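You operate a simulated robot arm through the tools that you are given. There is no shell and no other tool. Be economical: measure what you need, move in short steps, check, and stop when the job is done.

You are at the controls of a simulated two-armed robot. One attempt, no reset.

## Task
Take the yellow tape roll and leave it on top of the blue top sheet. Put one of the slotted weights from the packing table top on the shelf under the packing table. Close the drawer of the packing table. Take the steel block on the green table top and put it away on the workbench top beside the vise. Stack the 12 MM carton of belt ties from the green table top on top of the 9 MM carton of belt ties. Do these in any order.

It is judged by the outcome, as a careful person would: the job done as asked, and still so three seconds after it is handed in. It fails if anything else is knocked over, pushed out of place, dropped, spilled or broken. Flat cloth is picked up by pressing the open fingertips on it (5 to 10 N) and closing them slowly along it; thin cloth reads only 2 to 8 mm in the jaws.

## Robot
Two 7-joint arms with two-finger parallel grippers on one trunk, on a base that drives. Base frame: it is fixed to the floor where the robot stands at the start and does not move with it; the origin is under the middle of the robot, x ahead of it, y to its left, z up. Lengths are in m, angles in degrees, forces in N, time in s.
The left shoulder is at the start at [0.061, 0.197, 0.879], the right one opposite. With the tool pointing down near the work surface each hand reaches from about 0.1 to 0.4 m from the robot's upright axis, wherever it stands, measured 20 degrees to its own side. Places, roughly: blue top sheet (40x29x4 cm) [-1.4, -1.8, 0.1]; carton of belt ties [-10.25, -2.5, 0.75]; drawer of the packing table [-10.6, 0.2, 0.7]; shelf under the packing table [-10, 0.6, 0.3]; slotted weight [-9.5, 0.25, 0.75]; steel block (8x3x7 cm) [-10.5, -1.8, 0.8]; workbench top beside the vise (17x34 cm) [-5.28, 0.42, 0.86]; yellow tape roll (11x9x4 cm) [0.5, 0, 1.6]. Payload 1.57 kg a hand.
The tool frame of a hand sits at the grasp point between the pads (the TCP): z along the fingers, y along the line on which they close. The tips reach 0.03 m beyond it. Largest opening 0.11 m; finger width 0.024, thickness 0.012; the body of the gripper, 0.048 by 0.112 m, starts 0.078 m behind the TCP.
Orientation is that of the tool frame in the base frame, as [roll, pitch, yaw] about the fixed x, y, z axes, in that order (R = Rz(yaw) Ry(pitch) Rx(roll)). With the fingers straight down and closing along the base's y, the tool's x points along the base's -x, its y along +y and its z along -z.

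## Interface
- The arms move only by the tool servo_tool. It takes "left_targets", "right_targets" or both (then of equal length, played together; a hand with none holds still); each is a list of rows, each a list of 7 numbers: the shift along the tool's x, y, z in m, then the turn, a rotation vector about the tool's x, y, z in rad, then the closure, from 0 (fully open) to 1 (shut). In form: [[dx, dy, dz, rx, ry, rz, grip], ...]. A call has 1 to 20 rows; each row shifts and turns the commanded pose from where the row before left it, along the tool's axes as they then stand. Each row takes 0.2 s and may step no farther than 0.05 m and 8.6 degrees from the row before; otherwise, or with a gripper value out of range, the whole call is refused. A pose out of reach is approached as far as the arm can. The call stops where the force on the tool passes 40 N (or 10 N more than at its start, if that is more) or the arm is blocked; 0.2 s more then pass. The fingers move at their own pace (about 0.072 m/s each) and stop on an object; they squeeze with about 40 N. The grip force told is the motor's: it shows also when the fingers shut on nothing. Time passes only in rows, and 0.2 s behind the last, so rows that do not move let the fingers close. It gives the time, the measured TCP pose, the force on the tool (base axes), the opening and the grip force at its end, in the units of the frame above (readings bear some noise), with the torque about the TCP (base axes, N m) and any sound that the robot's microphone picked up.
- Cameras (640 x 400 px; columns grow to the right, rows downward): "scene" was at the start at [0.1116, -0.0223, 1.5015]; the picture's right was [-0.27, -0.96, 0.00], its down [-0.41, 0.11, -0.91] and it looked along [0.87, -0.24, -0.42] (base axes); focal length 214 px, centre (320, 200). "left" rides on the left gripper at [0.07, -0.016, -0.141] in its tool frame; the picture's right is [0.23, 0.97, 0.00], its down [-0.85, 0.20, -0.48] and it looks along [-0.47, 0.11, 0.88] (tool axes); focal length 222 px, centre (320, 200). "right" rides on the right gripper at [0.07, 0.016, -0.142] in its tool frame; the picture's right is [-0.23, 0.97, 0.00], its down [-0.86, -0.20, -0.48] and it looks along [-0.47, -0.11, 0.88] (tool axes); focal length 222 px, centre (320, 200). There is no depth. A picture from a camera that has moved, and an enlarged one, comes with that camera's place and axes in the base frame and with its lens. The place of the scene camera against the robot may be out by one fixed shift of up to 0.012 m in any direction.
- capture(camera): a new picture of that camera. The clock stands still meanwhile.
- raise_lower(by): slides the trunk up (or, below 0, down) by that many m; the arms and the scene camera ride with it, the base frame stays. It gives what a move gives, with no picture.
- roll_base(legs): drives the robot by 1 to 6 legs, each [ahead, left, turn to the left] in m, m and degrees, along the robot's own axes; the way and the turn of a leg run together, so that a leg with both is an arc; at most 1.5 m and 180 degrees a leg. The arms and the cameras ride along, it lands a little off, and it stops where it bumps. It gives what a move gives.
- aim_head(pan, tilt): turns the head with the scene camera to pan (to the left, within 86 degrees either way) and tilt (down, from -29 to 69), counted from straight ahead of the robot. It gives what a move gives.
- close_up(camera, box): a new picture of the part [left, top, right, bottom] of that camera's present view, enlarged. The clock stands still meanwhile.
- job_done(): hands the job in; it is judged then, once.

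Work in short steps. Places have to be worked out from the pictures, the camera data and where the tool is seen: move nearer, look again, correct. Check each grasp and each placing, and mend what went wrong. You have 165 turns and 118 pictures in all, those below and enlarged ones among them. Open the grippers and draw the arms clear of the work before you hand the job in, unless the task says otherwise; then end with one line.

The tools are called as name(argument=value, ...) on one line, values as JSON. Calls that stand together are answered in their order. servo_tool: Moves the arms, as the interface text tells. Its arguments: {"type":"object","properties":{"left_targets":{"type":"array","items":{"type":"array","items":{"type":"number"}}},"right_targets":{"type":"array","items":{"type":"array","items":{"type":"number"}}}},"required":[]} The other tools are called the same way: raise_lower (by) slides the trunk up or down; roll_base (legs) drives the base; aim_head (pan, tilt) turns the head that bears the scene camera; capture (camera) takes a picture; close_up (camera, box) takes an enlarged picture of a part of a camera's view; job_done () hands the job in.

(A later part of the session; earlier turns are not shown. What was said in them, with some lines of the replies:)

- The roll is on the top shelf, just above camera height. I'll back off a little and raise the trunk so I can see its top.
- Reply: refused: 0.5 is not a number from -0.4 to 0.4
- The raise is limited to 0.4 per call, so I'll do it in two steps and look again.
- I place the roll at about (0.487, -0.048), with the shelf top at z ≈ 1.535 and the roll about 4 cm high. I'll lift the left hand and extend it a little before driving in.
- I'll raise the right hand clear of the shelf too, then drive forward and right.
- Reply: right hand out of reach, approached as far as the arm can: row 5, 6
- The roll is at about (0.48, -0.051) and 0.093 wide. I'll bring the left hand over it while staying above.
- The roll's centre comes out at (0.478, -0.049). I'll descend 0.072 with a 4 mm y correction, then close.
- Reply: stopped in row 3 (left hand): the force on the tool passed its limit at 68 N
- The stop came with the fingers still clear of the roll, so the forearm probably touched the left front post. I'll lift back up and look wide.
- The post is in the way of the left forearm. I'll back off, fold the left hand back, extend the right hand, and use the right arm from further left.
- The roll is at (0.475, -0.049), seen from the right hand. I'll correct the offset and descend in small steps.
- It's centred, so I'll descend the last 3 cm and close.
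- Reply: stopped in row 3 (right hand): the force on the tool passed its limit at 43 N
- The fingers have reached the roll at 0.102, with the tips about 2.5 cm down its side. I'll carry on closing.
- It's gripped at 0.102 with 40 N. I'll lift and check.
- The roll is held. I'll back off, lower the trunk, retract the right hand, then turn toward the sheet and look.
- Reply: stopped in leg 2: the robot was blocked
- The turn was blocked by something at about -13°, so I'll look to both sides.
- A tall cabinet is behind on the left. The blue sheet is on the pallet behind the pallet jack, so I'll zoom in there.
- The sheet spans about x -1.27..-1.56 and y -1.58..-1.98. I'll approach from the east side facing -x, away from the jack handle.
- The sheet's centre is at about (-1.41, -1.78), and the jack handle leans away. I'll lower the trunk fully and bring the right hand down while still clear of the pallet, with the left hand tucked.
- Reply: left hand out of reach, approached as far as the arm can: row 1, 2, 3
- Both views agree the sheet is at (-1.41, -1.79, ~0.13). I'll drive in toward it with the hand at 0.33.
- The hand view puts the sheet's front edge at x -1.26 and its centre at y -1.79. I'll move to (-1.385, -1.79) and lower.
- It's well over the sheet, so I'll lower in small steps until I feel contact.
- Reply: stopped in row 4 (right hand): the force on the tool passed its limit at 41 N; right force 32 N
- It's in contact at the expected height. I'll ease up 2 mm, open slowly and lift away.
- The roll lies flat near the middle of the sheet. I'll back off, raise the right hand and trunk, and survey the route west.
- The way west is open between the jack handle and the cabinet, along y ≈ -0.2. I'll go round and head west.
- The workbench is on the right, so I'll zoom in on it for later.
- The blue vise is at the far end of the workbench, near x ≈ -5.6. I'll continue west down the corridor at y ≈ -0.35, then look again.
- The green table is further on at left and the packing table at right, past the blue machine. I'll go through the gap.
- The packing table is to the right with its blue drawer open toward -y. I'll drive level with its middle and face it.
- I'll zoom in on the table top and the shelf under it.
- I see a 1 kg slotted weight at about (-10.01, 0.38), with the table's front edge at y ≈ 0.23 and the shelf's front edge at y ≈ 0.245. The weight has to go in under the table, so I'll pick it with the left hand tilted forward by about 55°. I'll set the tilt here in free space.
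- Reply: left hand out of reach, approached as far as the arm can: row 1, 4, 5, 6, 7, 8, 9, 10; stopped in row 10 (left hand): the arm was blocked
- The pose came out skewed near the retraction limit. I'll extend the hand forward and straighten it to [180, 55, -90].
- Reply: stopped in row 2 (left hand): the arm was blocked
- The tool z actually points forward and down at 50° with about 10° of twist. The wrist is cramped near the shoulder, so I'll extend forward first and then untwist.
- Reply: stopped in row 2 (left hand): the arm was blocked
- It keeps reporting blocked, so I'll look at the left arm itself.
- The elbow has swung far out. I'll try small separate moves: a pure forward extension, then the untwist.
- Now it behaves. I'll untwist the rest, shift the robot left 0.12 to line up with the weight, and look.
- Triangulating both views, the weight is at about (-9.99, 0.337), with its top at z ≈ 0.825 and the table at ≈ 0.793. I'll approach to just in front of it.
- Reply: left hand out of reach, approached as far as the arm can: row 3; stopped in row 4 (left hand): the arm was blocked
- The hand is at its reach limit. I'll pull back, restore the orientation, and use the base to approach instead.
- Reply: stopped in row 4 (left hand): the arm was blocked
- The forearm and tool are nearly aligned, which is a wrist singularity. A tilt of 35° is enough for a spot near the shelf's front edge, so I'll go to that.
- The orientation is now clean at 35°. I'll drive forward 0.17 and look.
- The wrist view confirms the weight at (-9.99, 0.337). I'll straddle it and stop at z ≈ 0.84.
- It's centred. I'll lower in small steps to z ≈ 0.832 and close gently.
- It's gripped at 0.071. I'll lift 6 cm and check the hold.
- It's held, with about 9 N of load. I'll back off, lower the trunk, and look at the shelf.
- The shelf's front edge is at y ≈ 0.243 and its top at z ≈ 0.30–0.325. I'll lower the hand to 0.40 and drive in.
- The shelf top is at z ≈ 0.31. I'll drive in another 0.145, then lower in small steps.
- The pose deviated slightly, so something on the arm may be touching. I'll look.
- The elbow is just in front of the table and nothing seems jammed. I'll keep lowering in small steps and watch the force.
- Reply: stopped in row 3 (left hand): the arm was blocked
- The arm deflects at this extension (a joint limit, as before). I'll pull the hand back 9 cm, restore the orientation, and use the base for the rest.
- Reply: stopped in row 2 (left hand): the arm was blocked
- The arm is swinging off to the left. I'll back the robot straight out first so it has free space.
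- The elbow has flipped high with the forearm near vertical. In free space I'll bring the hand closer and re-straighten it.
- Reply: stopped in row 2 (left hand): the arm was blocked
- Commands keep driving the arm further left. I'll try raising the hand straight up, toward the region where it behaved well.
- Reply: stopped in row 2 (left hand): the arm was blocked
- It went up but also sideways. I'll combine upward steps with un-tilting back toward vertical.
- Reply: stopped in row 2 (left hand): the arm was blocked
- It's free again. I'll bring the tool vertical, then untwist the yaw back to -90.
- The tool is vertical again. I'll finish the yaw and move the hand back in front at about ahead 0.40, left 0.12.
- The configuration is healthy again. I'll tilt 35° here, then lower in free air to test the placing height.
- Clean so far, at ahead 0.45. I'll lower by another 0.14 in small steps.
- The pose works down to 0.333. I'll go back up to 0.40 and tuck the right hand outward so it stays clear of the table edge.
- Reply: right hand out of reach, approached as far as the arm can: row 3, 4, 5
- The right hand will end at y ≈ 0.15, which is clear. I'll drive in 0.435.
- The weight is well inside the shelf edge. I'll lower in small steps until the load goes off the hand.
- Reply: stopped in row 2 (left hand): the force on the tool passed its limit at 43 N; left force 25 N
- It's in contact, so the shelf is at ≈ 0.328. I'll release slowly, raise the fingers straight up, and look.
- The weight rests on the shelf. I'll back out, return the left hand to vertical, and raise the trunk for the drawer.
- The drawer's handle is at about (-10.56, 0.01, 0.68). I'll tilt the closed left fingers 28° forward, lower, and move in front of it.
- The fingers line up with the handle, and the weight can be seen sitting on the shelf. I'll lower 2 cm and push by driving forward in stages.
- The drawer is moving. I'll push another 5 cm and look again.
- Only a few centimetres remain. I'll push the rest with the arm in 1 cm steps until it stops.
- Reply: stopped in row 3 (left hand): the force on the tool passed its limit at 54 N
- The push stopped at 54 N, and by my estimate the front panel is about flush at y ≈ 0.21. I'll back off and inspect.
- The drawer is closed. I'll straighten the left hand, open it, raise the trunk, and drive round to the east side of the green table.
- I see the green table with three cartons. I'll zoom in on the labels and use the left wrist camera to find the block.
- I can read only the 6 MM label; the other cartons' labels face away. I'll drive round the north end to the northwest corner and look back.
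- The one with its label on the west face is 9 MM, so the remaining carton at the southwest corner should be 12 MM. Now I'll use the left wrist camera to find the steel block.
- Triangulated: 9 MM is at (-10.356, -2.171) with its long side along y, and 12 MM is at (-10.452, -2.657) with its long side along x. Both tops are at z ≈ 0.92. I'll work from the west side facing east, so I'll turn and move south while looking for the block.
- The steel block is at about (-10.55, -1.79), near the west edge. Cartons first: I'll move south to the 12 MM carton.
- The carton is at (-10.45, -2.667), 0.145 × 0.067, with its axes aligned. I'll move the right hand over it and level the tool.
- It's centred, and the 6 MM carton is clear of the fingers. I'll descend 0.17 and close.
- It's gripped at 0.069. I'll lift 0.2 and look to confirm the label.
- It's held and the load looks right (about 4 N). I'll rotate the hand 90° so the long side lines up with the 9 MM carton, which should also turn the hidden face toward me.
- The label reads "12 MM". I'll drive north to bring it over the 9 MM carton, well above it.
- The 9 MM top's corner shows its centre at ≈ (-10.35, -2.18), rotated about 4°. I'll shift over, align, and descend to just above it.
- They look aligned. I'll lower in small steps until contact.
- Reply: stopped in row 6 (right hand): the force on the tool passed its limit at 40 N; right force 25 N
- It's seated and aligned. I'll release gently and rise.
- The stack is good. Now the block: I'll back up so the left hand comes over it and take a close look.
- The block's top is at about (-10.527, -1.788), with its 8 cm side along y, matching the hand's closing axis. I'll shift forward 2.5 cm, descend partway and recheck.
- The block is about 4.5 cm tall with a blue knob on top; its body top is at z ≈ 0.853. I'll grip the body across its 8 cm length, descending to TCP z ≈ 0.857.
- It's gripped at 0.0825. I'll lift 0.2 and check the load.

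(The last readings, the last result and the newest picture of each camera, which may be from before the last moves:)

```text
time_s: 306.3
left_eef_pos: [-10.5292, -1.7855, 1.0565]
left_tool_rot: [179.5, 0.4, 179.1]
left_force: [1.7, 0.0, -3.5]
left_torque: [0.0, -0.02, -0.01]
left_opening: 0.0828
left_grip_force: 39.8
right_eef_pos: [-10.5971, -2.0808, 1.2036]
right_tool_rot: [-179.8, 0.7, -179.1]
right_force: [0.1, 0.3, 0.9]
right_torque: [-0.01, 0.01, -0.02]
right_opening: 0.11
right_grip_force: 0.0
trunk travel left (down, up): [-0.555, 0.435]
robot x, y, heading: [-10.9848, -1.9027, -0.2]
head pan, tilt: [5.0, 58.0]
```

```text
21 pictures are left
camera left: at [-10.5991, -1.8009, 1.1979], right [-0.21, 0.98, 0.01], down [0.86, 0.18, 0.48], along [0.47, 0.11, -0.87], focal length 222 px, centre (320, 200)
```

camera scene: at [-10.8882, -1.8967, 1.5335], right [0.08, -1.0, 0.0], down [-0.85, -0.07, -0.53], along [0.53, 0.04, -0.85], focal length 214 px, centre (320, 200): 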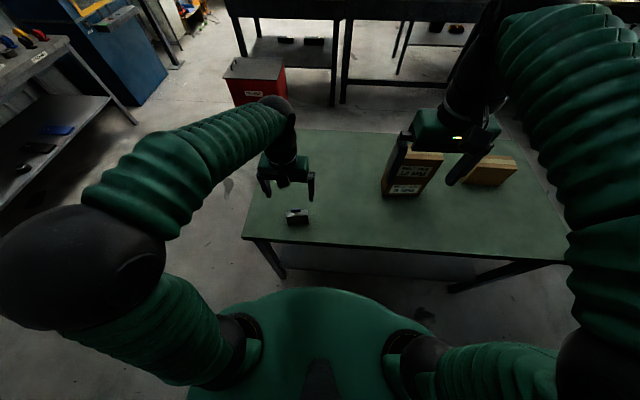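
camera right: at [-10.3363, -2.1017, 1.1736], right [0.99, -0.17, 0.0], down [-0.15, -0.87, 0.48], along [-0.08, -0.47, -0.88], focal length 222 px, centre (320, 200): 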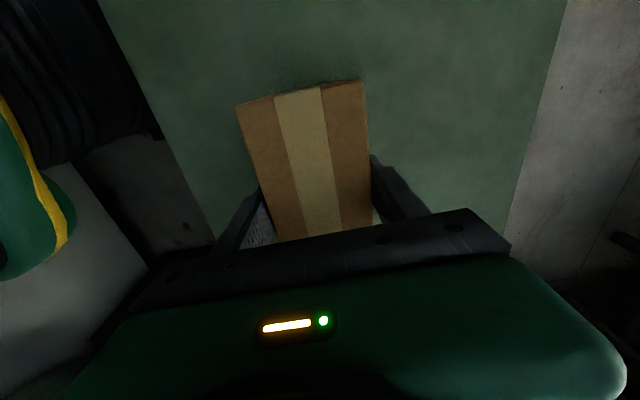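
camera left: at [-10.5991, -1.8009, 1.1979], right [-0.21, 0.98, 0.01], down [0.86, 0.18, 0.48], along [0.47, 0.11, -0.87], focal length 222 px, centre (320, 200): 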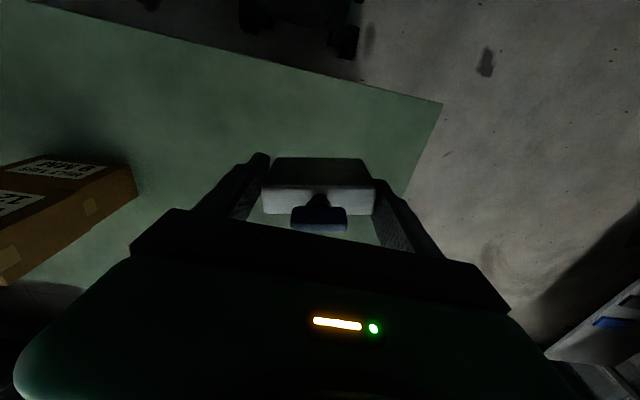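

It's held. I'll drive back north, then east through the corridor, checking the heading midway.

roll_base(legs=[[-0.1, 0, 0.2], [0, 1.45, 0], [1.2, 0, 0]])

aim_head(pan=0, tilt=20)

capture(camera="scene")

```text
time_s: 319.6
left_eef_pos: [-9.4585, -0.359, 1.0574]
left_tool_rot: [179.4, 0.2, -179.7]
left_force: [-0.2, -0.3, -4.0]
left_torque: [-0.04, 0.0, -0.03]
left_opening: 0.0825
left_grip_force: 40.2
right_eef_pos: [-9.5198, -0.6565, 1.2052]
right_tool_rot: [-179.7, 0.8, -177.7]
right_force: [-0.2, 0.1, -0.5]
right_torque: [0.0, 0.0, 0.02]
right_opening: 0.1103
right_grip_force: 0.2
trunk travel left (down, up): [-0.555, 0.435]
robot x, y, heading: [-9.9103, -0.49, 0.9]
head pan, tilt: [5.0, 58.0]
```

```text
time_s: 320.7
left_eef_pos: [-9.4599, -0.3591, 1.0573]
left_tool_rot: [179.4, 0.3, -179.6]
left_force: [-0.7, -0.8, -4.1]
left_torque: [0.0, -0.02, 0.0]
left_opening: 0.0824
left_grip_force: 40.3
right_eef_pos: [-9.5215, -0.6556, 1.2058]
right_tool_rot: [-179.8, 0.8, -177.7]
right_force: [0.8, -0.6, 0.2]
right_torque: [0.01, -0.03, 0.01]
right_opening: 0.11
right_grip_force: 0.0
trunk travel left (down, up): [-0.555, 0.435]
robot x, y, heading: [-9.908, -0.4901, 1.1]
head pan, tilt: [0.0, 20.0]
```

```text
20 pictures are left
camera scene: at [-9.7905, -0.4837, 1.5891], right [0.02, -1.0, 0.0], down [-0.34, -0.01, -0.94], along [0.94, 0.01, -0.34], focal length 214 px, centre (320, 200)
```

scene: 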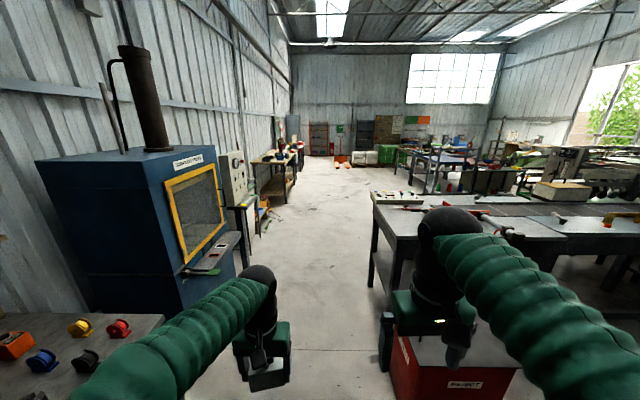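

The corridor is clear. I'll correct the heading and continue east to the workbench.

roll_base(legs=[[1.5, 0, -1.5], [1.5, 0, 0]])

roll_base(legs=[[1.4, 0, 0]])

aim_head(pan=60, tilt=35)

capture(camera="scene")

```text
time_s: 335.0
left_eef_pos: [-6.4895, -0.3231, 1.057]
left_tool_rot: [179.3, 0.3, 179.9]
left_force: [-0.8, 0.5, -4.7]
left_torque: [0.03, 0.04, -0.02]
left_opening: 0.0828
left_grip_force: 40.0
right_eef_pos: [-6.5539, -0.6187, 1.2041]
right_tool_rot: [-179.8, 0.8, -178.2]
right_force: [-0.6, -0.1, 0.0]
right_torque: [0.0, -0.02, 0.03]
right_opening: 0.1099
right_grip_force: 0.1
trunk travel left (down, up): [-0.555, 0.435]
robot x, y, heading: [-6.9381, -0.4501, 0.4]
head pan, tilt: [0.0, 20.0]
```

```text
time_s: 342.0
left_eef_pos: [-5.0904, -0.2962, 1.0576]
left_tool_rot: [179.5, 0.4, -179.0]
left_force: [0.4, -0.1, -4.5]
left_torque: [0.01, 0.02, -0.02]
left_opening: 0.0823
left_grip_force: 39.9
right_eef_pos: [-5.1503, -0.5928, 1.2064]
right_tool_rot: [-179.8, 0.9, -177.3]
right_force: [0.4, -0.2, -0.6]
right_torque: [0.0, -0.01, -0.01]
right_opening: 0.1102
right_grip_force: 0.1
trunk travel left (down, up): [-0.555, 0.435]
robot x, y, heading: [-5.5395, -0.4259, 1.2]
head pan, tilt: [0.0, 20.0]
```

```text
time_s: 343.3
left_eef_pos: [-5.0901, -0.2944, 1.0578]
left_tool_rot: [179.3, 0.5, -179.1]
left_force: [-0.2, -0.1, -4.5]
left_torque: [0.01, 0.0, 0.0]
left_opening: 0.0824
left_grip_force: 40.2
right_eef_pos: [-5.1496, -0.5922, 1.2055]
right_tool_rot: [-179.8, 0.7, -177.3]
right_force: [-0.6, -0.6, 0.0]
right_torque: [-0.01, 0.03, 0.02]
right_opening: 0.1102
right_grip_force: 0.0
trunk travel left (down, up): [-0.555, 0.435]
robot x, y, heading: [-5.5393, -0.4224, 1.2]
head pan, tilt: [60.0, 35.0]
```

```text
19 pictures are left
camera scene: at [-5.4696, -0.347, 1.5654], right [0.88, -0.48, 0.0], down [-0.28, -0.5, -0.82], along [0.39, 0.72, -0.57], focal length 214 px, centre (320, 200)
```

scene: 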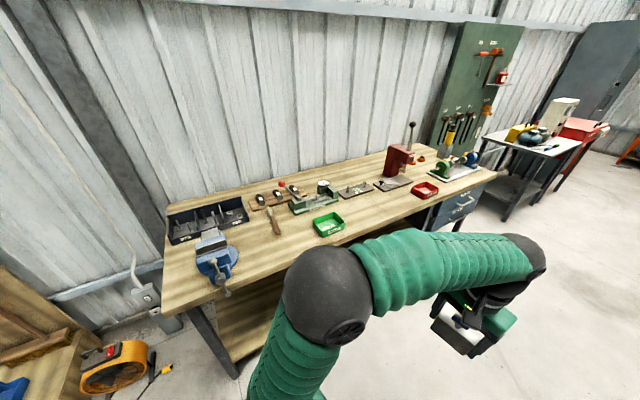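

The vise is at about (-5.57, 0.35) and the green tray at about (-5.07, 0.32). The clear spot beside the vise is around (-5.29, 0.36), with the bench edge at y ≈ 0.19. I'll move along, turn to face it and look.

roll_base(legs=[[0.35, 0, 0], [0, 0, 89]])

aim_head(pan=10, tilt=45)

capture(camera="scene")

```text
time_s: 349.5
left_eef_pos: [-5.3309, 0.0225, 1.0582]
left_tool_rot: [179.4, 0.4, -87.3]
left_force: [-0.1, 0.1, -4.0]
left_torque: [-0.02, -0.01, 0.05]
left_opening: 0.0826
left_grip_force: 39.6
right_eef_pos: [-5.0321, -0.0282, 1.2068]
right_tool_rot: [-179.8, 0.8, -85.5]
right_force: [0.2, 0.2, -1.1]
right_torque: [-0.01, 0.01, -0.02]
right_opening: 0.1098
right_grip_force: 0.0
trunk travel left (down, up): [-0.555, 0.435]
robot x, y, heading: [-5.1815, -0.4208, 93.4]
head pan, tilt: [60.0, 35.0]
```

```text
time_s: 350.6
left_eef_pos: [-5.3304, 0.0219, 1.058]
left_tool_rot: [179.4, 0.4, -87.3]
left_force: [0.7, -0.3, -4.4]
left_torque: [-0.01, 0.03, 0.01]
left_opening: 0.0825
left_grip_force: 40.1
right_eef_pos: [-5.0323, -0.0286, 1.206]
right_tool_rot: [-179.8, 0.9, -85.5]
right_force: [0.3, 0.5, 0.0]
right_torque: [0.02, -0.01, -0.03]
right_opening: 0.1101
right_grip_force: 0.1
trunk travel left (down, up): [-0.555, 0.435]
robot x, y, heading: [-5.1814, -0.4188, 93.2]
head pan, tilt: [10.0, 45.0]
```

```text
18 pictures are left
camera scene: at [-5.2128, -0.3047, 1.5505], right [0.97, 0.23, 0.0], down [0.16, -0.69, -0.71], along [-0.16, 0.69, -0.71], focal length 214 px, centre (320, 200)
```

scene: 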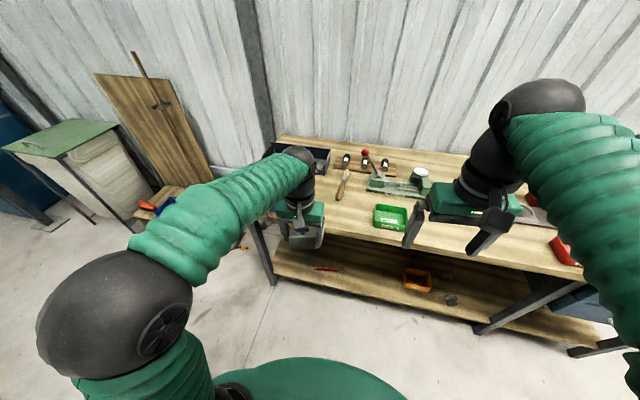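

close_up(camera="scene", box=[250, 130, 430, 260])

capture(camera="left")

```text
3.08 times, centred on (340, 195) of scene
camera zoom: at [-5.2128, -0.3047, 1.5505], right [0.97, 0.23, 0.0], down [0.16, -0.69, -0.71], along [-0.16, 0.69, -0.71], focal length 660 px, centre (258, 215)
```

zoom: 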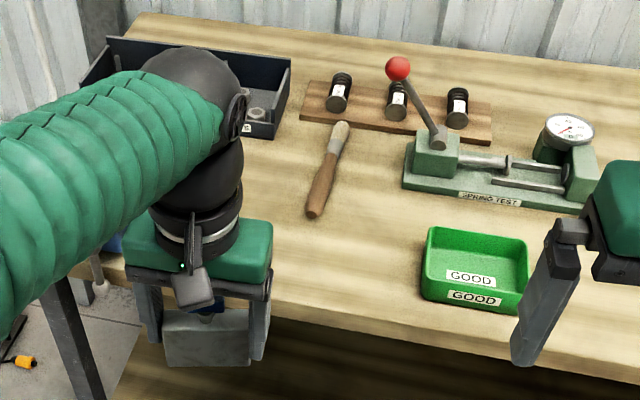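

```text
16 pictures are left
camera left: at [-5.3097, -0.0471, 1.1987], right [-0.96, -0.27, 0.01], down [-0.23, 0.84, 0.49], along [-0.14, 0.47, -0.87], focal length 222 px, centre (320, 200)
```

left: 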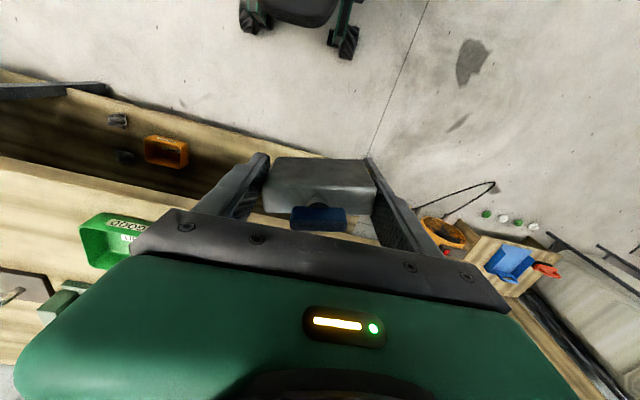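

The brush's near end is at (-5.29, 0.38), the tray's left edge is at x ≈ -5.125, and the vise's right side is at x ≈ -5.49. I'll place the block at about (-5.35, 0.335), driving in partway first.

roll_base(legs=[[0.22, 0.045, -3.2]])

aim_head(pan=20, tilt=50)

capture(camera="scene")

```text
time_s: 352.3
left_eef_pos: [-5.3554, 0.2437, 1.0597]
left_tool_rot: [179.3, 0.5, -90.6]
left_force: [-0.6, 0.3, -5.0]
left_torque: [0.02, -0.03, 0.04]
left_opening: 0.0826
left_grip_force: 39.7
right_eef_pos: [-5.0601, 0.1761, 1.205]
right_tool_rot: [-179.7, 0.9, -88.7]
right_force: [0.0, 0.7, -0.3]
right_torque: [0.03, -0.02, 0.01]
right_opening: 0.11
right_grip_force: 0.0
trunk travel left (down, up): [-0.555, 0.435]
robot x, y, heading: [-5.2374, -0.2056, 89.8]
head pan, tilt: [10.0, 45.0]
```

```text
time_s: 353.1
left_eef_pos: [-5.3562, 0.2437, 1.0592]
left_tool_rot: [179.3, 0.4, -90.6]
left_force: [-0.2, 0.5, -4.4]
left_torque: [-0.06, -0.01, 0.02]
left_opening: 0.0823
left_grip_force: 40.6
right_eef_pos: [-5.061, 0.1769, 1.2059]
right_tool_rot: [-179.8, 0.9, -88.7]
right_force: [-0.3, -0.3, -0.7]
right_torque: [0.01, 0.01, 0.02]
right_opening: 0.11
right_grip_force: 0.1
trunk travel left (down, up): [-0.555, 0.435]
robot x, y, heading: [-5.2355, -0.2064, 89.8]
head pan, tilt: [20.0, 50.0]
```

```text
15 pictures are left
camera scene: at [-5.2697, -0.0955, 1.5435], right [0.94, 0.34, 0.0], down [0.26, -0.72, -0.64], along [-0.22, 0.6, -0.77], focal length 214 px, centre (320, 200)
```

scene: 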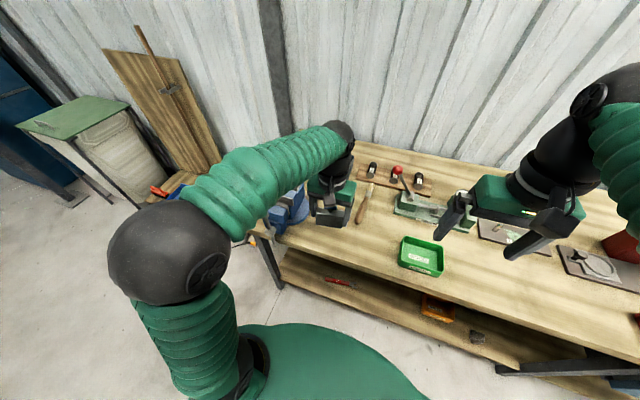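

The vise is just left of the hand, with clearance. I'll move in the last 9 cm and lower to just above the bench.

roll_base(legs=[[0.05, 0, 0]])

servo_tool(left_targets=[[-0.018, 0, 0, 0, 0, 0, 1], [-0.018, 0, 0, 0, 0, 0, 1], [0, 0, 0.03, 0, 0, 0, 1], [0, 0, 0.03, 0, 0, 0, 1], [0, 0, 0.03, 0, 0, 0, 1], [0, 0, 0.02, 0, 0, 0, 1], [0, 0, 0, 0, 0, 0, 1]])

close_up(camera="scene", box=[230, 120, 430, 260])

capture(camera="left")

```text
time_s: 354.0
left_eef_pos: [-5.3567, 0.2883, 1.0621]
left_tool_rot: [179.4, 0.6, -90.6]
left_force: [-0.2, -0.1, -2.9]
left_torque: [0.03, -0.02, -0.01]
left_opening: 0.0824
left_grip_force: 40.0
right_eef_pos: [-5.0616, 0.2206, 1.2085]
right_tool_rot: [-179.9, 1.2, -88.7]
right_force: [-0.3, -0.1, -0.4]
right_torque: [0.02, -0.03, 0.01]
right_opening: 0.1101
right_grip_force: 0.0
trunk travel left (down, up): [-0.555, 0.435]
robot x, y, heading: [-5.2357, -0.152, 89.9]
head pan, tilt: [20.0, 50.0]
```

```text
time_s: 355.6
left_eef_pos: [-5.3554, 0.3283, 0.9508]
left_tool_rot: [179.5, 0.5, -90.6]
left_force: [-0.1, -0.7, -4.5]
left_torque: [-0.02, 0.0, -0.02]
left_opening: 0.0823
left_grip_force: 39.8
right_eef_pos: [-5.0606, 0.2238, 1.2065]
right_tool_rot: [-179.8, 0.9, -88.7]
right_force: [0.1, -0.5, -0.9]
right_torque: [0.02, 0.06, 0.0]
right_opening: 0.11
right_grip_force: 0.0
trunk travel left (down, up): [-0.555, 0.435]
robot x, y, heading: [-5.2355, -0.1541, 89.8]
head pan, tilt: [20.0, 50.0]
```

```text
2.86 times, centred on (330, 190) of scene
camera zoom: at [-5.2697, -0.0478, 1.5437], right [0.94, 0.34, 0.0], down [0.26, -0.72, -0.64], along [-0.22, 0.6, -0.77], focal length 613 px, centre (291, 229)
```

zoom: 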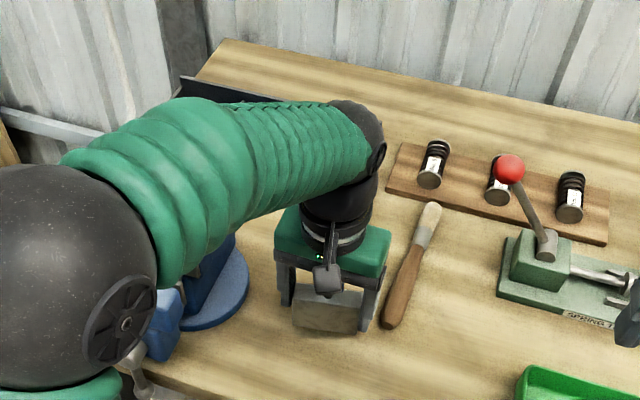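

```text
13 pictures are left
camera left: at [-5.339, 0.2588, 1.0908], right [-0.98, -0.22, 0.01], down [-0.19, 0.85, 0.49], along [-0.11, 0.47, -0.87], focal length 222 px, centre (320, 200)
```

left: 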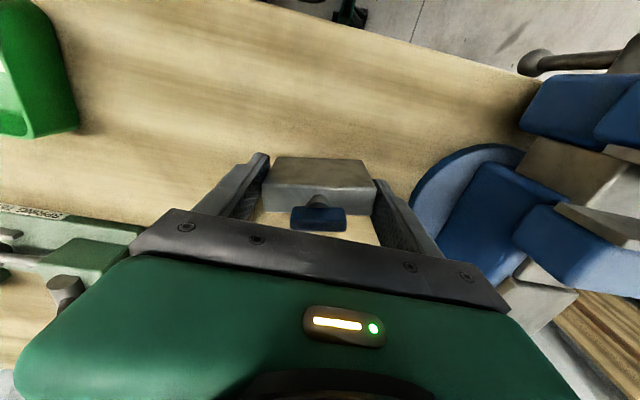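

The elbow is close above the vise, so I'll raise the trunk 0.1 and lower with the arm instead, which keeps the elbow high.

raise_lower(by=0.1)

servo_tool(left_targets=[[0, 0, 0.03, 0, 0, 0, 1], [0, 0, 0.03, 0, 0, 0, 1], [0, 0, 0.03, 0, 0, 0, 1], [0, 0, 0.02, 0, 0, 0, 1], [0, 0, 0.015, 0, 0, 0, 1], [0, 0, 0, 0, 0, 0, 1]])

capture(camera="scene")

```text
time_s: 356.9
left_eef_pos: [-5.3562, 0.329, 1.0491]
left_tool_rot: [179.4, 0.4, -90.6]
left_force: [0.7, -0.2, -3.9]
left_torque: [-0.02, -0.05, -0.04]
left_opening: 0.0828
left_grip_force: 39.5
right_eef_pos: [-5.0606, 0.2263, 1.3064]
right_tool_rot: [-179.7, 0.9, -88.7]
right_force: [0.0, 0.3, -0.3]
right_torque: [-0.01, 0.02, 0.01]
right_opening: 0.1102
right_grip_force: 0.1
trunk travel left (down, up): [-0.655, 0.335]
robot x, y, heading: [-5.2345, -0.1566, 90.2]
head pan, tilt: [20.0, 50.0]
```

```text
time_s: 358.3
left_eef_pos: [-5.3575, 0.3305, 0.9233]
left_tool_rot: [179.4, 0.5, -90.6]
left_force: [1.2, 0.0, -4.2]
left_torque: [-0.03, 0.0, 0.0]
left_opening: 0.0825
left_grip_force: 39.5
right_eef_pos: [-5.0602, 0.2253, 1.3056]
right_tool_rot: [-179.8, 0.9, -88.7]
right_force: [0.0, 0.1, -0.2]
right_torque: [0.0, -0.01, -0.02]
right_opening: 0.11
right_grip_force: 0.0
trunk travel left (down, up): [-0.655, 0.335]
robot x, y, heading: [-5.2324, -0.154, 89.9]
head pan, tilt: [20.0, 50.0]
```

```text
12 pictures are left
camera scene: at [-5.2696, -0.0468, 1.6436], right [0.94, 0.34, 0.0], down [0.26, -0.72, -0.64], along [-0.22, 0.6, -0.77], focal length 214 px, centre (320, 200)
```

scene: 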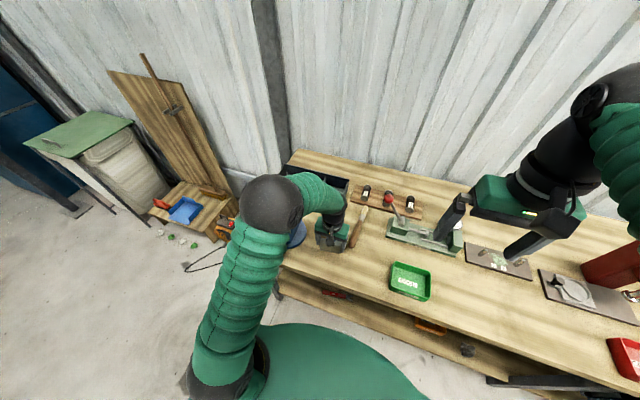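

The elbow is now high and clear. I'll lower in small steps to contact.

servo_tool(left_targets=[[0, 0, 0.005, 0, 0, 0, 1], [0, 0, 0.004, 0, 0, 0, 1], [0, 0, 0.004, 0, 0, 0, 1], [0, 0, 0.004, 0, 0, 0, 1], [0, 0, 0.004, 0, 0, 0, 1], [0, 0, 0.003, 0, 0, 0, 1], [0, 0, 0, 0, 0, 0, 1]])

```text
time_s: 359.9
left_eef_pos: [-5.3571, 0.3295, 0.902]
left_tool_rot: [179.4, 0.6, -90.7]
left_force: [-0.9, 2.8, 22.9]
left_torque: [0.09, -1.08, 0.15]
left_opening: 0.0815
left_grip_force: 40.3
right_eef_pos: [-5.0604, 0.2238, 1.3064]
right_tool_rot: [-179.8, 1.1, -88.7]
right_force: [0.2, -0.6, -0.6]
right_torque: [0.01, -0.01, -0.01]
right_opening: 0.1099
right_grip_force: 0.1
trunk travel left (down, up): [-0.655, 0.335]
robot x, y, heading: [-5.2349, -0.1541, 89.8]
head pan, tilt: [20.0, 50.0]
```

It's in contact at 0.902. I'll ease up a touch, open partway and rise straight up.

servo_tool(left_targets=[[0, 0, -0.002, 0, 0, 0, 0.9], [0, 0, 0, 0, 0, 0, 0.2], [0, 0, 0, 0, 0, 0, 0.08], [0, 0, 0, 0, 0, 0, 0.08], [0, 0, -0.015, 0, 0, 0, 0.08], [0, 0, -0.03, 0, 0, 0, 0.08], [0, 0, -0.04, 0, 0, 0, 0.08], [0, 0, -0.04, 0, 0, 0, 0.08], [0, 0, -0.04, 0, 0, 0, 0.08], [0, 0, 0, 0, 0, 0, 0]])

capture(camera="left")

```text
time_s: 362.1
left_eef_pos: [-5.3555, 0.3257, 1.0689]
left_tool_rot: [179.4, 0.4, -90.6]
left_force: [0.7, -0.4, -0.2]
left_torque: [0.0, 0.01, 0.01]
left_opening: 0.11
left_grip_force: 0.0
right_eef_pos: [-5.0607, 0.2261, 1.306]
right_tool_rot: [-179.9, 0.9, -88.5]
right_force: [-0.4, 0.6, 0.1]
right_torque: [-0.03, 0.0, -0.02]
right_opening: 0.11
right_grip_force: 0.1
trunk travel left (down, up): [-0.655, 0.335]
robot x, y, heading: [-5.2333, -0.1552, 90.0]
head pan, tilt: [20.0, 50.0]
```

```text
11 pictures are left
camera left: at [-5.3379, 0.2558, 1.2104], right [-0.98, -0.22, 0.01], down [-0.19, 0.85, 0.49], along [-0.11, 0.47, -0.87], focal length 222 px, centre (320, 200)
```

left: 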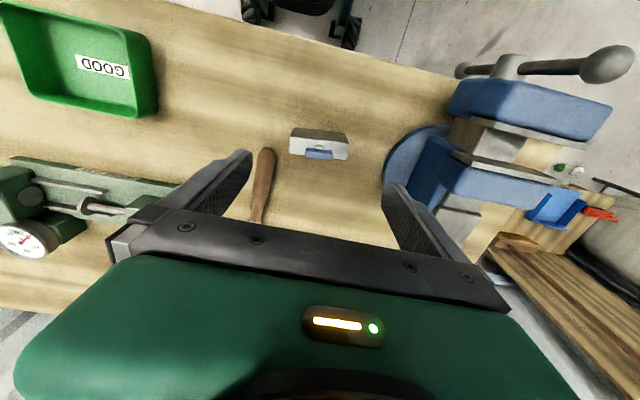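

The block is placed cleanly at about (-5.357, 0.333). The stated spot is centred further right at x ≈ -5.28, so I'll regrasp and shift it about 6 cm right, still in front of the brush, to sit well inside the area. First I'll lower and regrip.

servo_tool(left_targets=[[0, 0, 0.04, 0, 0, 0, 0.05], [-0.003, 0, 0.04, 0, 0, 0, 0.05], [0, 0, 0.04, 0, 0, 0, 0.05], [0, 0, 0.03, 0, 0, 0, 0.05], [0, 0, 0.012, 0, 0, 0, 0.05], [0, 0, 0, 0, 0, 0, 0.2], [0, 0, 0, 0, 0, 0, 0.4], [0, 0, 0, 0, 0, 0, 0.7], [0, 0, 0, 0, 0, 0, 1], [0, 0, 0, 0, 0, 0, 1], [0, 0, -0.02, 0, 0, 0, 1], [0, 0, -0.02, 0, 0, 0, 1], [0, 0, 0, 0, 0, 0, 1]])

capture(camera="left")

```text
time_s: 364.9
left_eef_pos: [-5.357, 0.3328, 0.945]
left_tool_rot: [179.5, 0.4, -90.6]
left_force: [-0.1, 0.2, -4.7]
left_torque: [-0.04, 0.0, -0.02]
left_opening: 0.0814
left_grip_force: 39.7
right_eef_pos: [-5.0606, 0.2269, 1.3057]
right_tool_rot: [-179.8, 0.8, -88.7]
right_force: [0.0, 0.1, 0.2]
right_torque: [-0.02, 0.0, 0.03]
right_opening: 0.1101
right_grip_force: 0.0
trunk travel left (down, up): [-0.655, 0.335]
robot x, y, heading: [-5.2374, -0.158, 89.8]
head pan, tilt: [20.0, 50.0]
```

```text
10 pictures are left
camera left: at [-5.3413, 0.2632, 1.0865], right [-0.98, -0.22, 0.01], down [-0.19, 0.85, 0.49], along [-0.11, 0.47, -0.87], focal length 222 px, centre (320, 200)
```

left: 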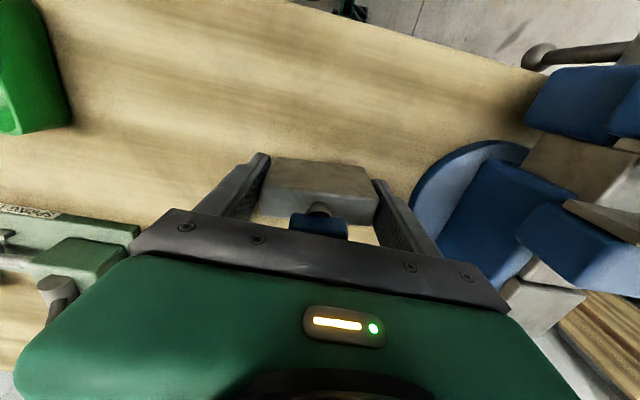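

Regripped and raised 4 cm. I'll shift 5.8 cm right and lower to contact.

servo_tool(left_targets=[[0, -0.02, 0, 0, 0, 0, 1], [0, -0.02, 0, 0, 0, 0, 1], [0, -0.018, 0, 0, 0, 0, 1], [0, 0, 0.02, 0, 0, 0, 1], [0, 0, 0.012, 0, 0, 0, 1], [0, 0, 0.004, 0, 0, 0, 1], [0, 0, 0.003, 0, 0, 0, 1], [0, 0, 0.003, 0, 0, 0, 1], [0, 0, 0.003, 0, 0, 0, 1], [0, 0, 0, 0, 0, 0, 1]])

capture(camera="left")

```text
time_s: 367.1
left_eef_pos: [-5.2986, 0.3351, 0.9019]
left_tool_rot: [179.4, 0.9, -90.5]
left_force: [-1.1, 7.8, 26.0]
left_torque: [0.19, -1.16, 0.34]
left_opening: 0.0802
left_grip_force: 40.1
right_eef_pos: [-5.0619, 0.2245, 1.3069]
right_tool_rot: [-179.8, 1.0, -88.6]
right_force: [-0.1, 0.1, 0.5]
right_torque: [0.01, 0.01, 0.0]
right_opening: 0.1102
right_grip_force: 0.1
trunk travel left (down, up): [-0.655, 0.335]
robot x, y, heading: [-5.2327, -0.1569, 89.5]
head pan, tilt: [20.0, 50.0]
```

```text
9 pictures are left
camera left: at [-5.2829, 0.2632, 1.0415], right [-0.98, -0.22, 0.01], down [-0.19, 0.85, 0.49], along [-0.11, 0.48, -0.87], focal length 222 px, centre (320, 200)
```

left: 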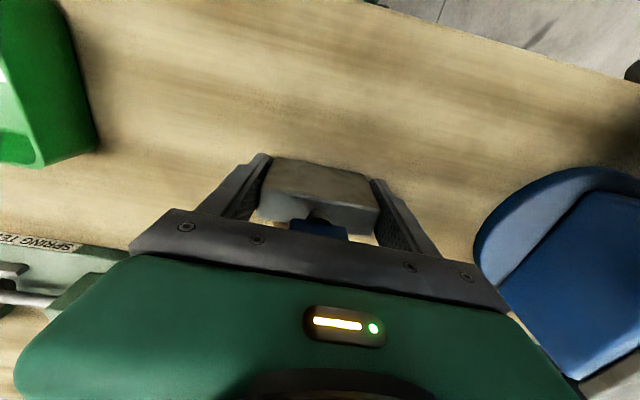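

It's in contact, so I'll release and rise.

servo_tool(left_targets=[[0, 0, -0.001, 0, 0, 0, 0.9], [0, 0, 0, 0, 0, 0, 0.2], [0, 0, 0, 0, 0, 0, 0.06], [0, 0, 0, 0, 0, 0, 0.06], [0, 0, -0.015, 0, 0, 0, 0.06], [0, 0, -0.03, 0, 0, 0, 0.06], [0, 0, -0.04, 0, 0, 0, 0.06], [0, 0, -0.04, 0, 0, 0, 0.06], [0, 0, -0.04, 0, 0, 0, 0.06], [0, 0, 0, 0, 0, 0, 0]])

capture(camera="left")

```text
time_s: 369.3
left_eef_pos: [-5.2967, 0.3361, 1.0651]
left_tool_rot: [179.5, 0.6, -90.7]
left_force: [0.7, 0.0, 0.1]
left_torque: [-0.05, 0.01, 0.04]
left_opening: 0.1101
left_grip_force: 0.0
right_eef_pos: [-5.0612, 0.2273, 1.3075]
right_tool_rot: [-179.9, 0.9, -88.7]
right_force: [-0.7, 0.1, -0.1]
right_torque: [-0.01, -0.02, -0.01]
right_opening: 0.1101
right_grip_force: 0.1
trunk travel left (down, up): [-0.655, 0.335]
robot x, y, heading: [-5.232, -0.1523, 90.0]
head pan, tilt: [20.0, 50.0]
```

```text
8 pictures are left
camera left: at [-5.2785, 0.2664, 1.2051], right [-0.98, -0.22, 0.01], down [-0.19, 0.85, 0.49], along [-0.11, 0.47, -0.87], focal length 222 px, centre (320, 200)
```

left: 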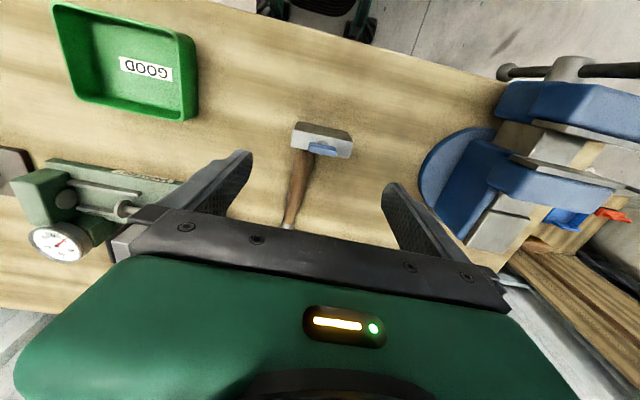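

The block now sits right by the brush handle, so I'll check it up close.

close_up(camera="left", box=[250, 100, 390, 200])

roll_base(legs=[[-0.3, 0, 0]])

close_up(camera="scene", box=[260, 80, 420, 200])

```text
4.00 times, centred on (320, 150) of left
camera zoom: at [-5.2785, 0.2664, 1.2051], right [-0.98, -0.22, 0.01], down [-0.19, 0.85, 0.49], along [-0.11, 0.47, -0.87], focal length 888 px, centre (320, 400)
```

zoom: 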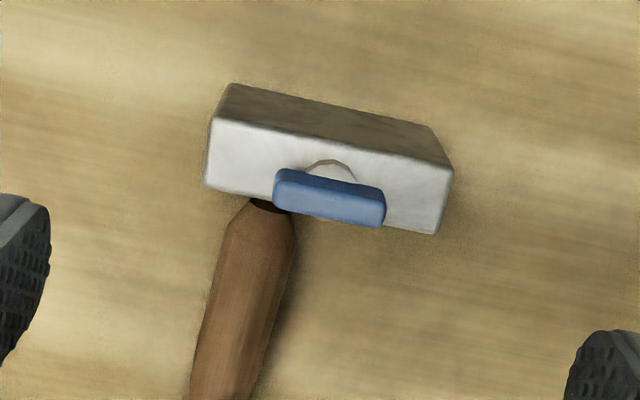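

```text
time_s: 371.4
left_eef_pos: [-5.2965, 0.0337, 1.0632]
left_tool_rot: [179.5, 0.4, -90.5]
left_force: [0.1, 0.1, 0.0]
left_torque: [0.02, 0.03, 0.02]
left_opening: 0.1099
left_grip_force: 0.0
right_eef_pos: [-5.0626, -0.0746, 1.3064]
right_tool_rot: [-179.8, 0.7, -88.6]
right_force: [0.5, -1.2, -0.1]
right_torque: [0.0, -0.02, 0.04]
right_opening: 0.1101
right_grip_force: 0.1
trunk travel left (down, up): [-0.655, 0.335]
robot x, y, heading: [-5.2377, -0.4611, 90.1]
head pan, tilt: [20.0, 50.0]
```

```text
3.33 times, centred on (340, 140) of scene
camera zoom: at [-5.2697, -0.3473, 1.6434], right [0.94, 0.34, 0.0], down [0.26, -0.72, -0.64], along [-0.22, 0.6, -0.77], focal length 715 px, centre (253, 400)
```

zoom: 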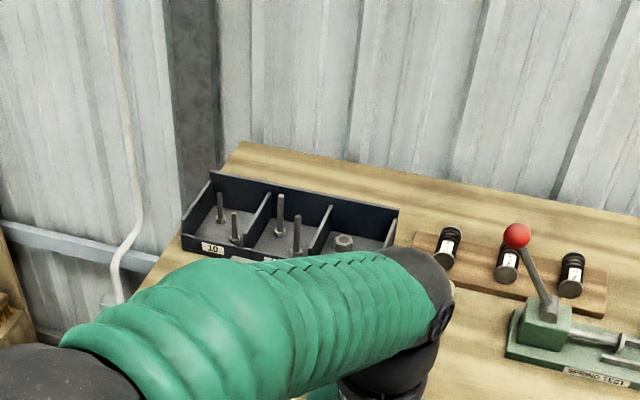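

The block is flat but very near the brush handle, which may have been nudged slightly. I'll raise up and view it straight on with the right wrist camera.

raise_lower(by=0.2)

roll_base(legs=[[0.15, 0.24, 0]])

close_up(camera="right", box=[220, 60, 420, 210])

```text
time_s: 373.5
left_eef_pos: [-5.2972, 0.0314, 1.2649]
left_tool_rot: [179.4, 0.4, -90.5]
left_force: [0.4, -0.2, -0.2]
left_torque: [0.03, 0.01, 0.0]
left_opening: 0.11
left_grip_force: 0.1
right_eef_pos: [-5.0605, -0.0782, 1.5075]
right_tool_rot: [-179.8, 0.9, -88.5]
right_force: [-0.9, -0.4, -0.6]
right_torque: [0.02, 0.05, -0.02]
right_opening: 0.1101
right_grip_force: 0.0
trunk travel left (down, up): [-0.855, 0.135]
robot x, y, heading: [-5.2324, -0.4557, 89.7]
head pan, tilt: [20.0, 50.0]
```

```text
time_s: 375.5
left_eef_pos: [-5.5307, 0.1751, 1.2667]
left_tool_rot: [179.0, 0.7, -90.1]
left_force: [0.3, 0.0, 0.2]
left_torque: [0.0, 0.02, -0.02]
left_opening: 0.1098
left_grip_force: 0.0
right_eef_pos: [-5.2927, 0.0649, 1.5049]
right_tool_rot: [180.0, 1.1, -88.3]
right_force: [-0.5, 0.0, 0.7]
right_torque: [0.04, 0.03, 0.01]
right_opening: 0.11
right_grip_force: 0.0
trunk travel left (down, up): [-0.855, 0.135]
robot x, y, heading: [-5.469, -0.3192, 90.4]
head pan, tilt: [20.0, 50.0]
```

```text
2.67 times, centred on (320, 135) of right
camera zoom: at [-5.3055, -0.0065, 1.6472], right [-0.98, 0.2, 0.01], down [0.17, 0.85, 0.49], along [0.09, 0.49, -0.87], focal length 592 px, centre (320, 373)
```

zoom: 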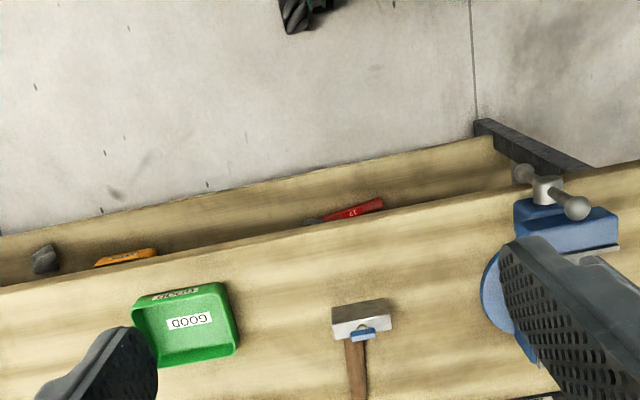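

From here the block is flat at (-5.30, 0.33), about 2 cm clear of the brush tip. The brush is within a centimetre of where it was. I'll back away with both grippers open and finish.

roll_base(legs=[[-0.3, 0, 0]])

job_done()

```text
time_s: 377.5
left_eef_pos: [-5.5283, -0.1164, 1.2647]
left_tool_rot: [179.2, 0.2, -90.4]
left_force: [0.3, 0.0, 0.4]
left_torque: [0.01, 0.02, 0.0]
left_opening: 0.11
left_grip_force: 0.1
right_eef_pos: [-5.2926, -0.2259, 1.5049]
right_tool_rot: [180.0, 0.9, -88.3]
right_force: [0.3, 0.0, -0.1]
right_torque: [-0.01, 0.01, 0.01]
right_opening: 0.1101
right_grip_force: 0.1
trunk travel left (down, up): [-0.855, 0.135]
robot x, y, heading: [-5.469, -0.6072, 90.5]
head pan, tilt: [20.0, 50.0]
```

```text
The job is handed in.
```

All five jobs are done and handed in: the tape roll is on the blue sheet, a 1 kg weight is on the packing-table shelf, the drawer is closed, the steel block is on the workbench beside the vise, and the 12 MM carton is on the 9 MM one; while placing the block I may have nudged the brush beside it by up to about a centimetre.
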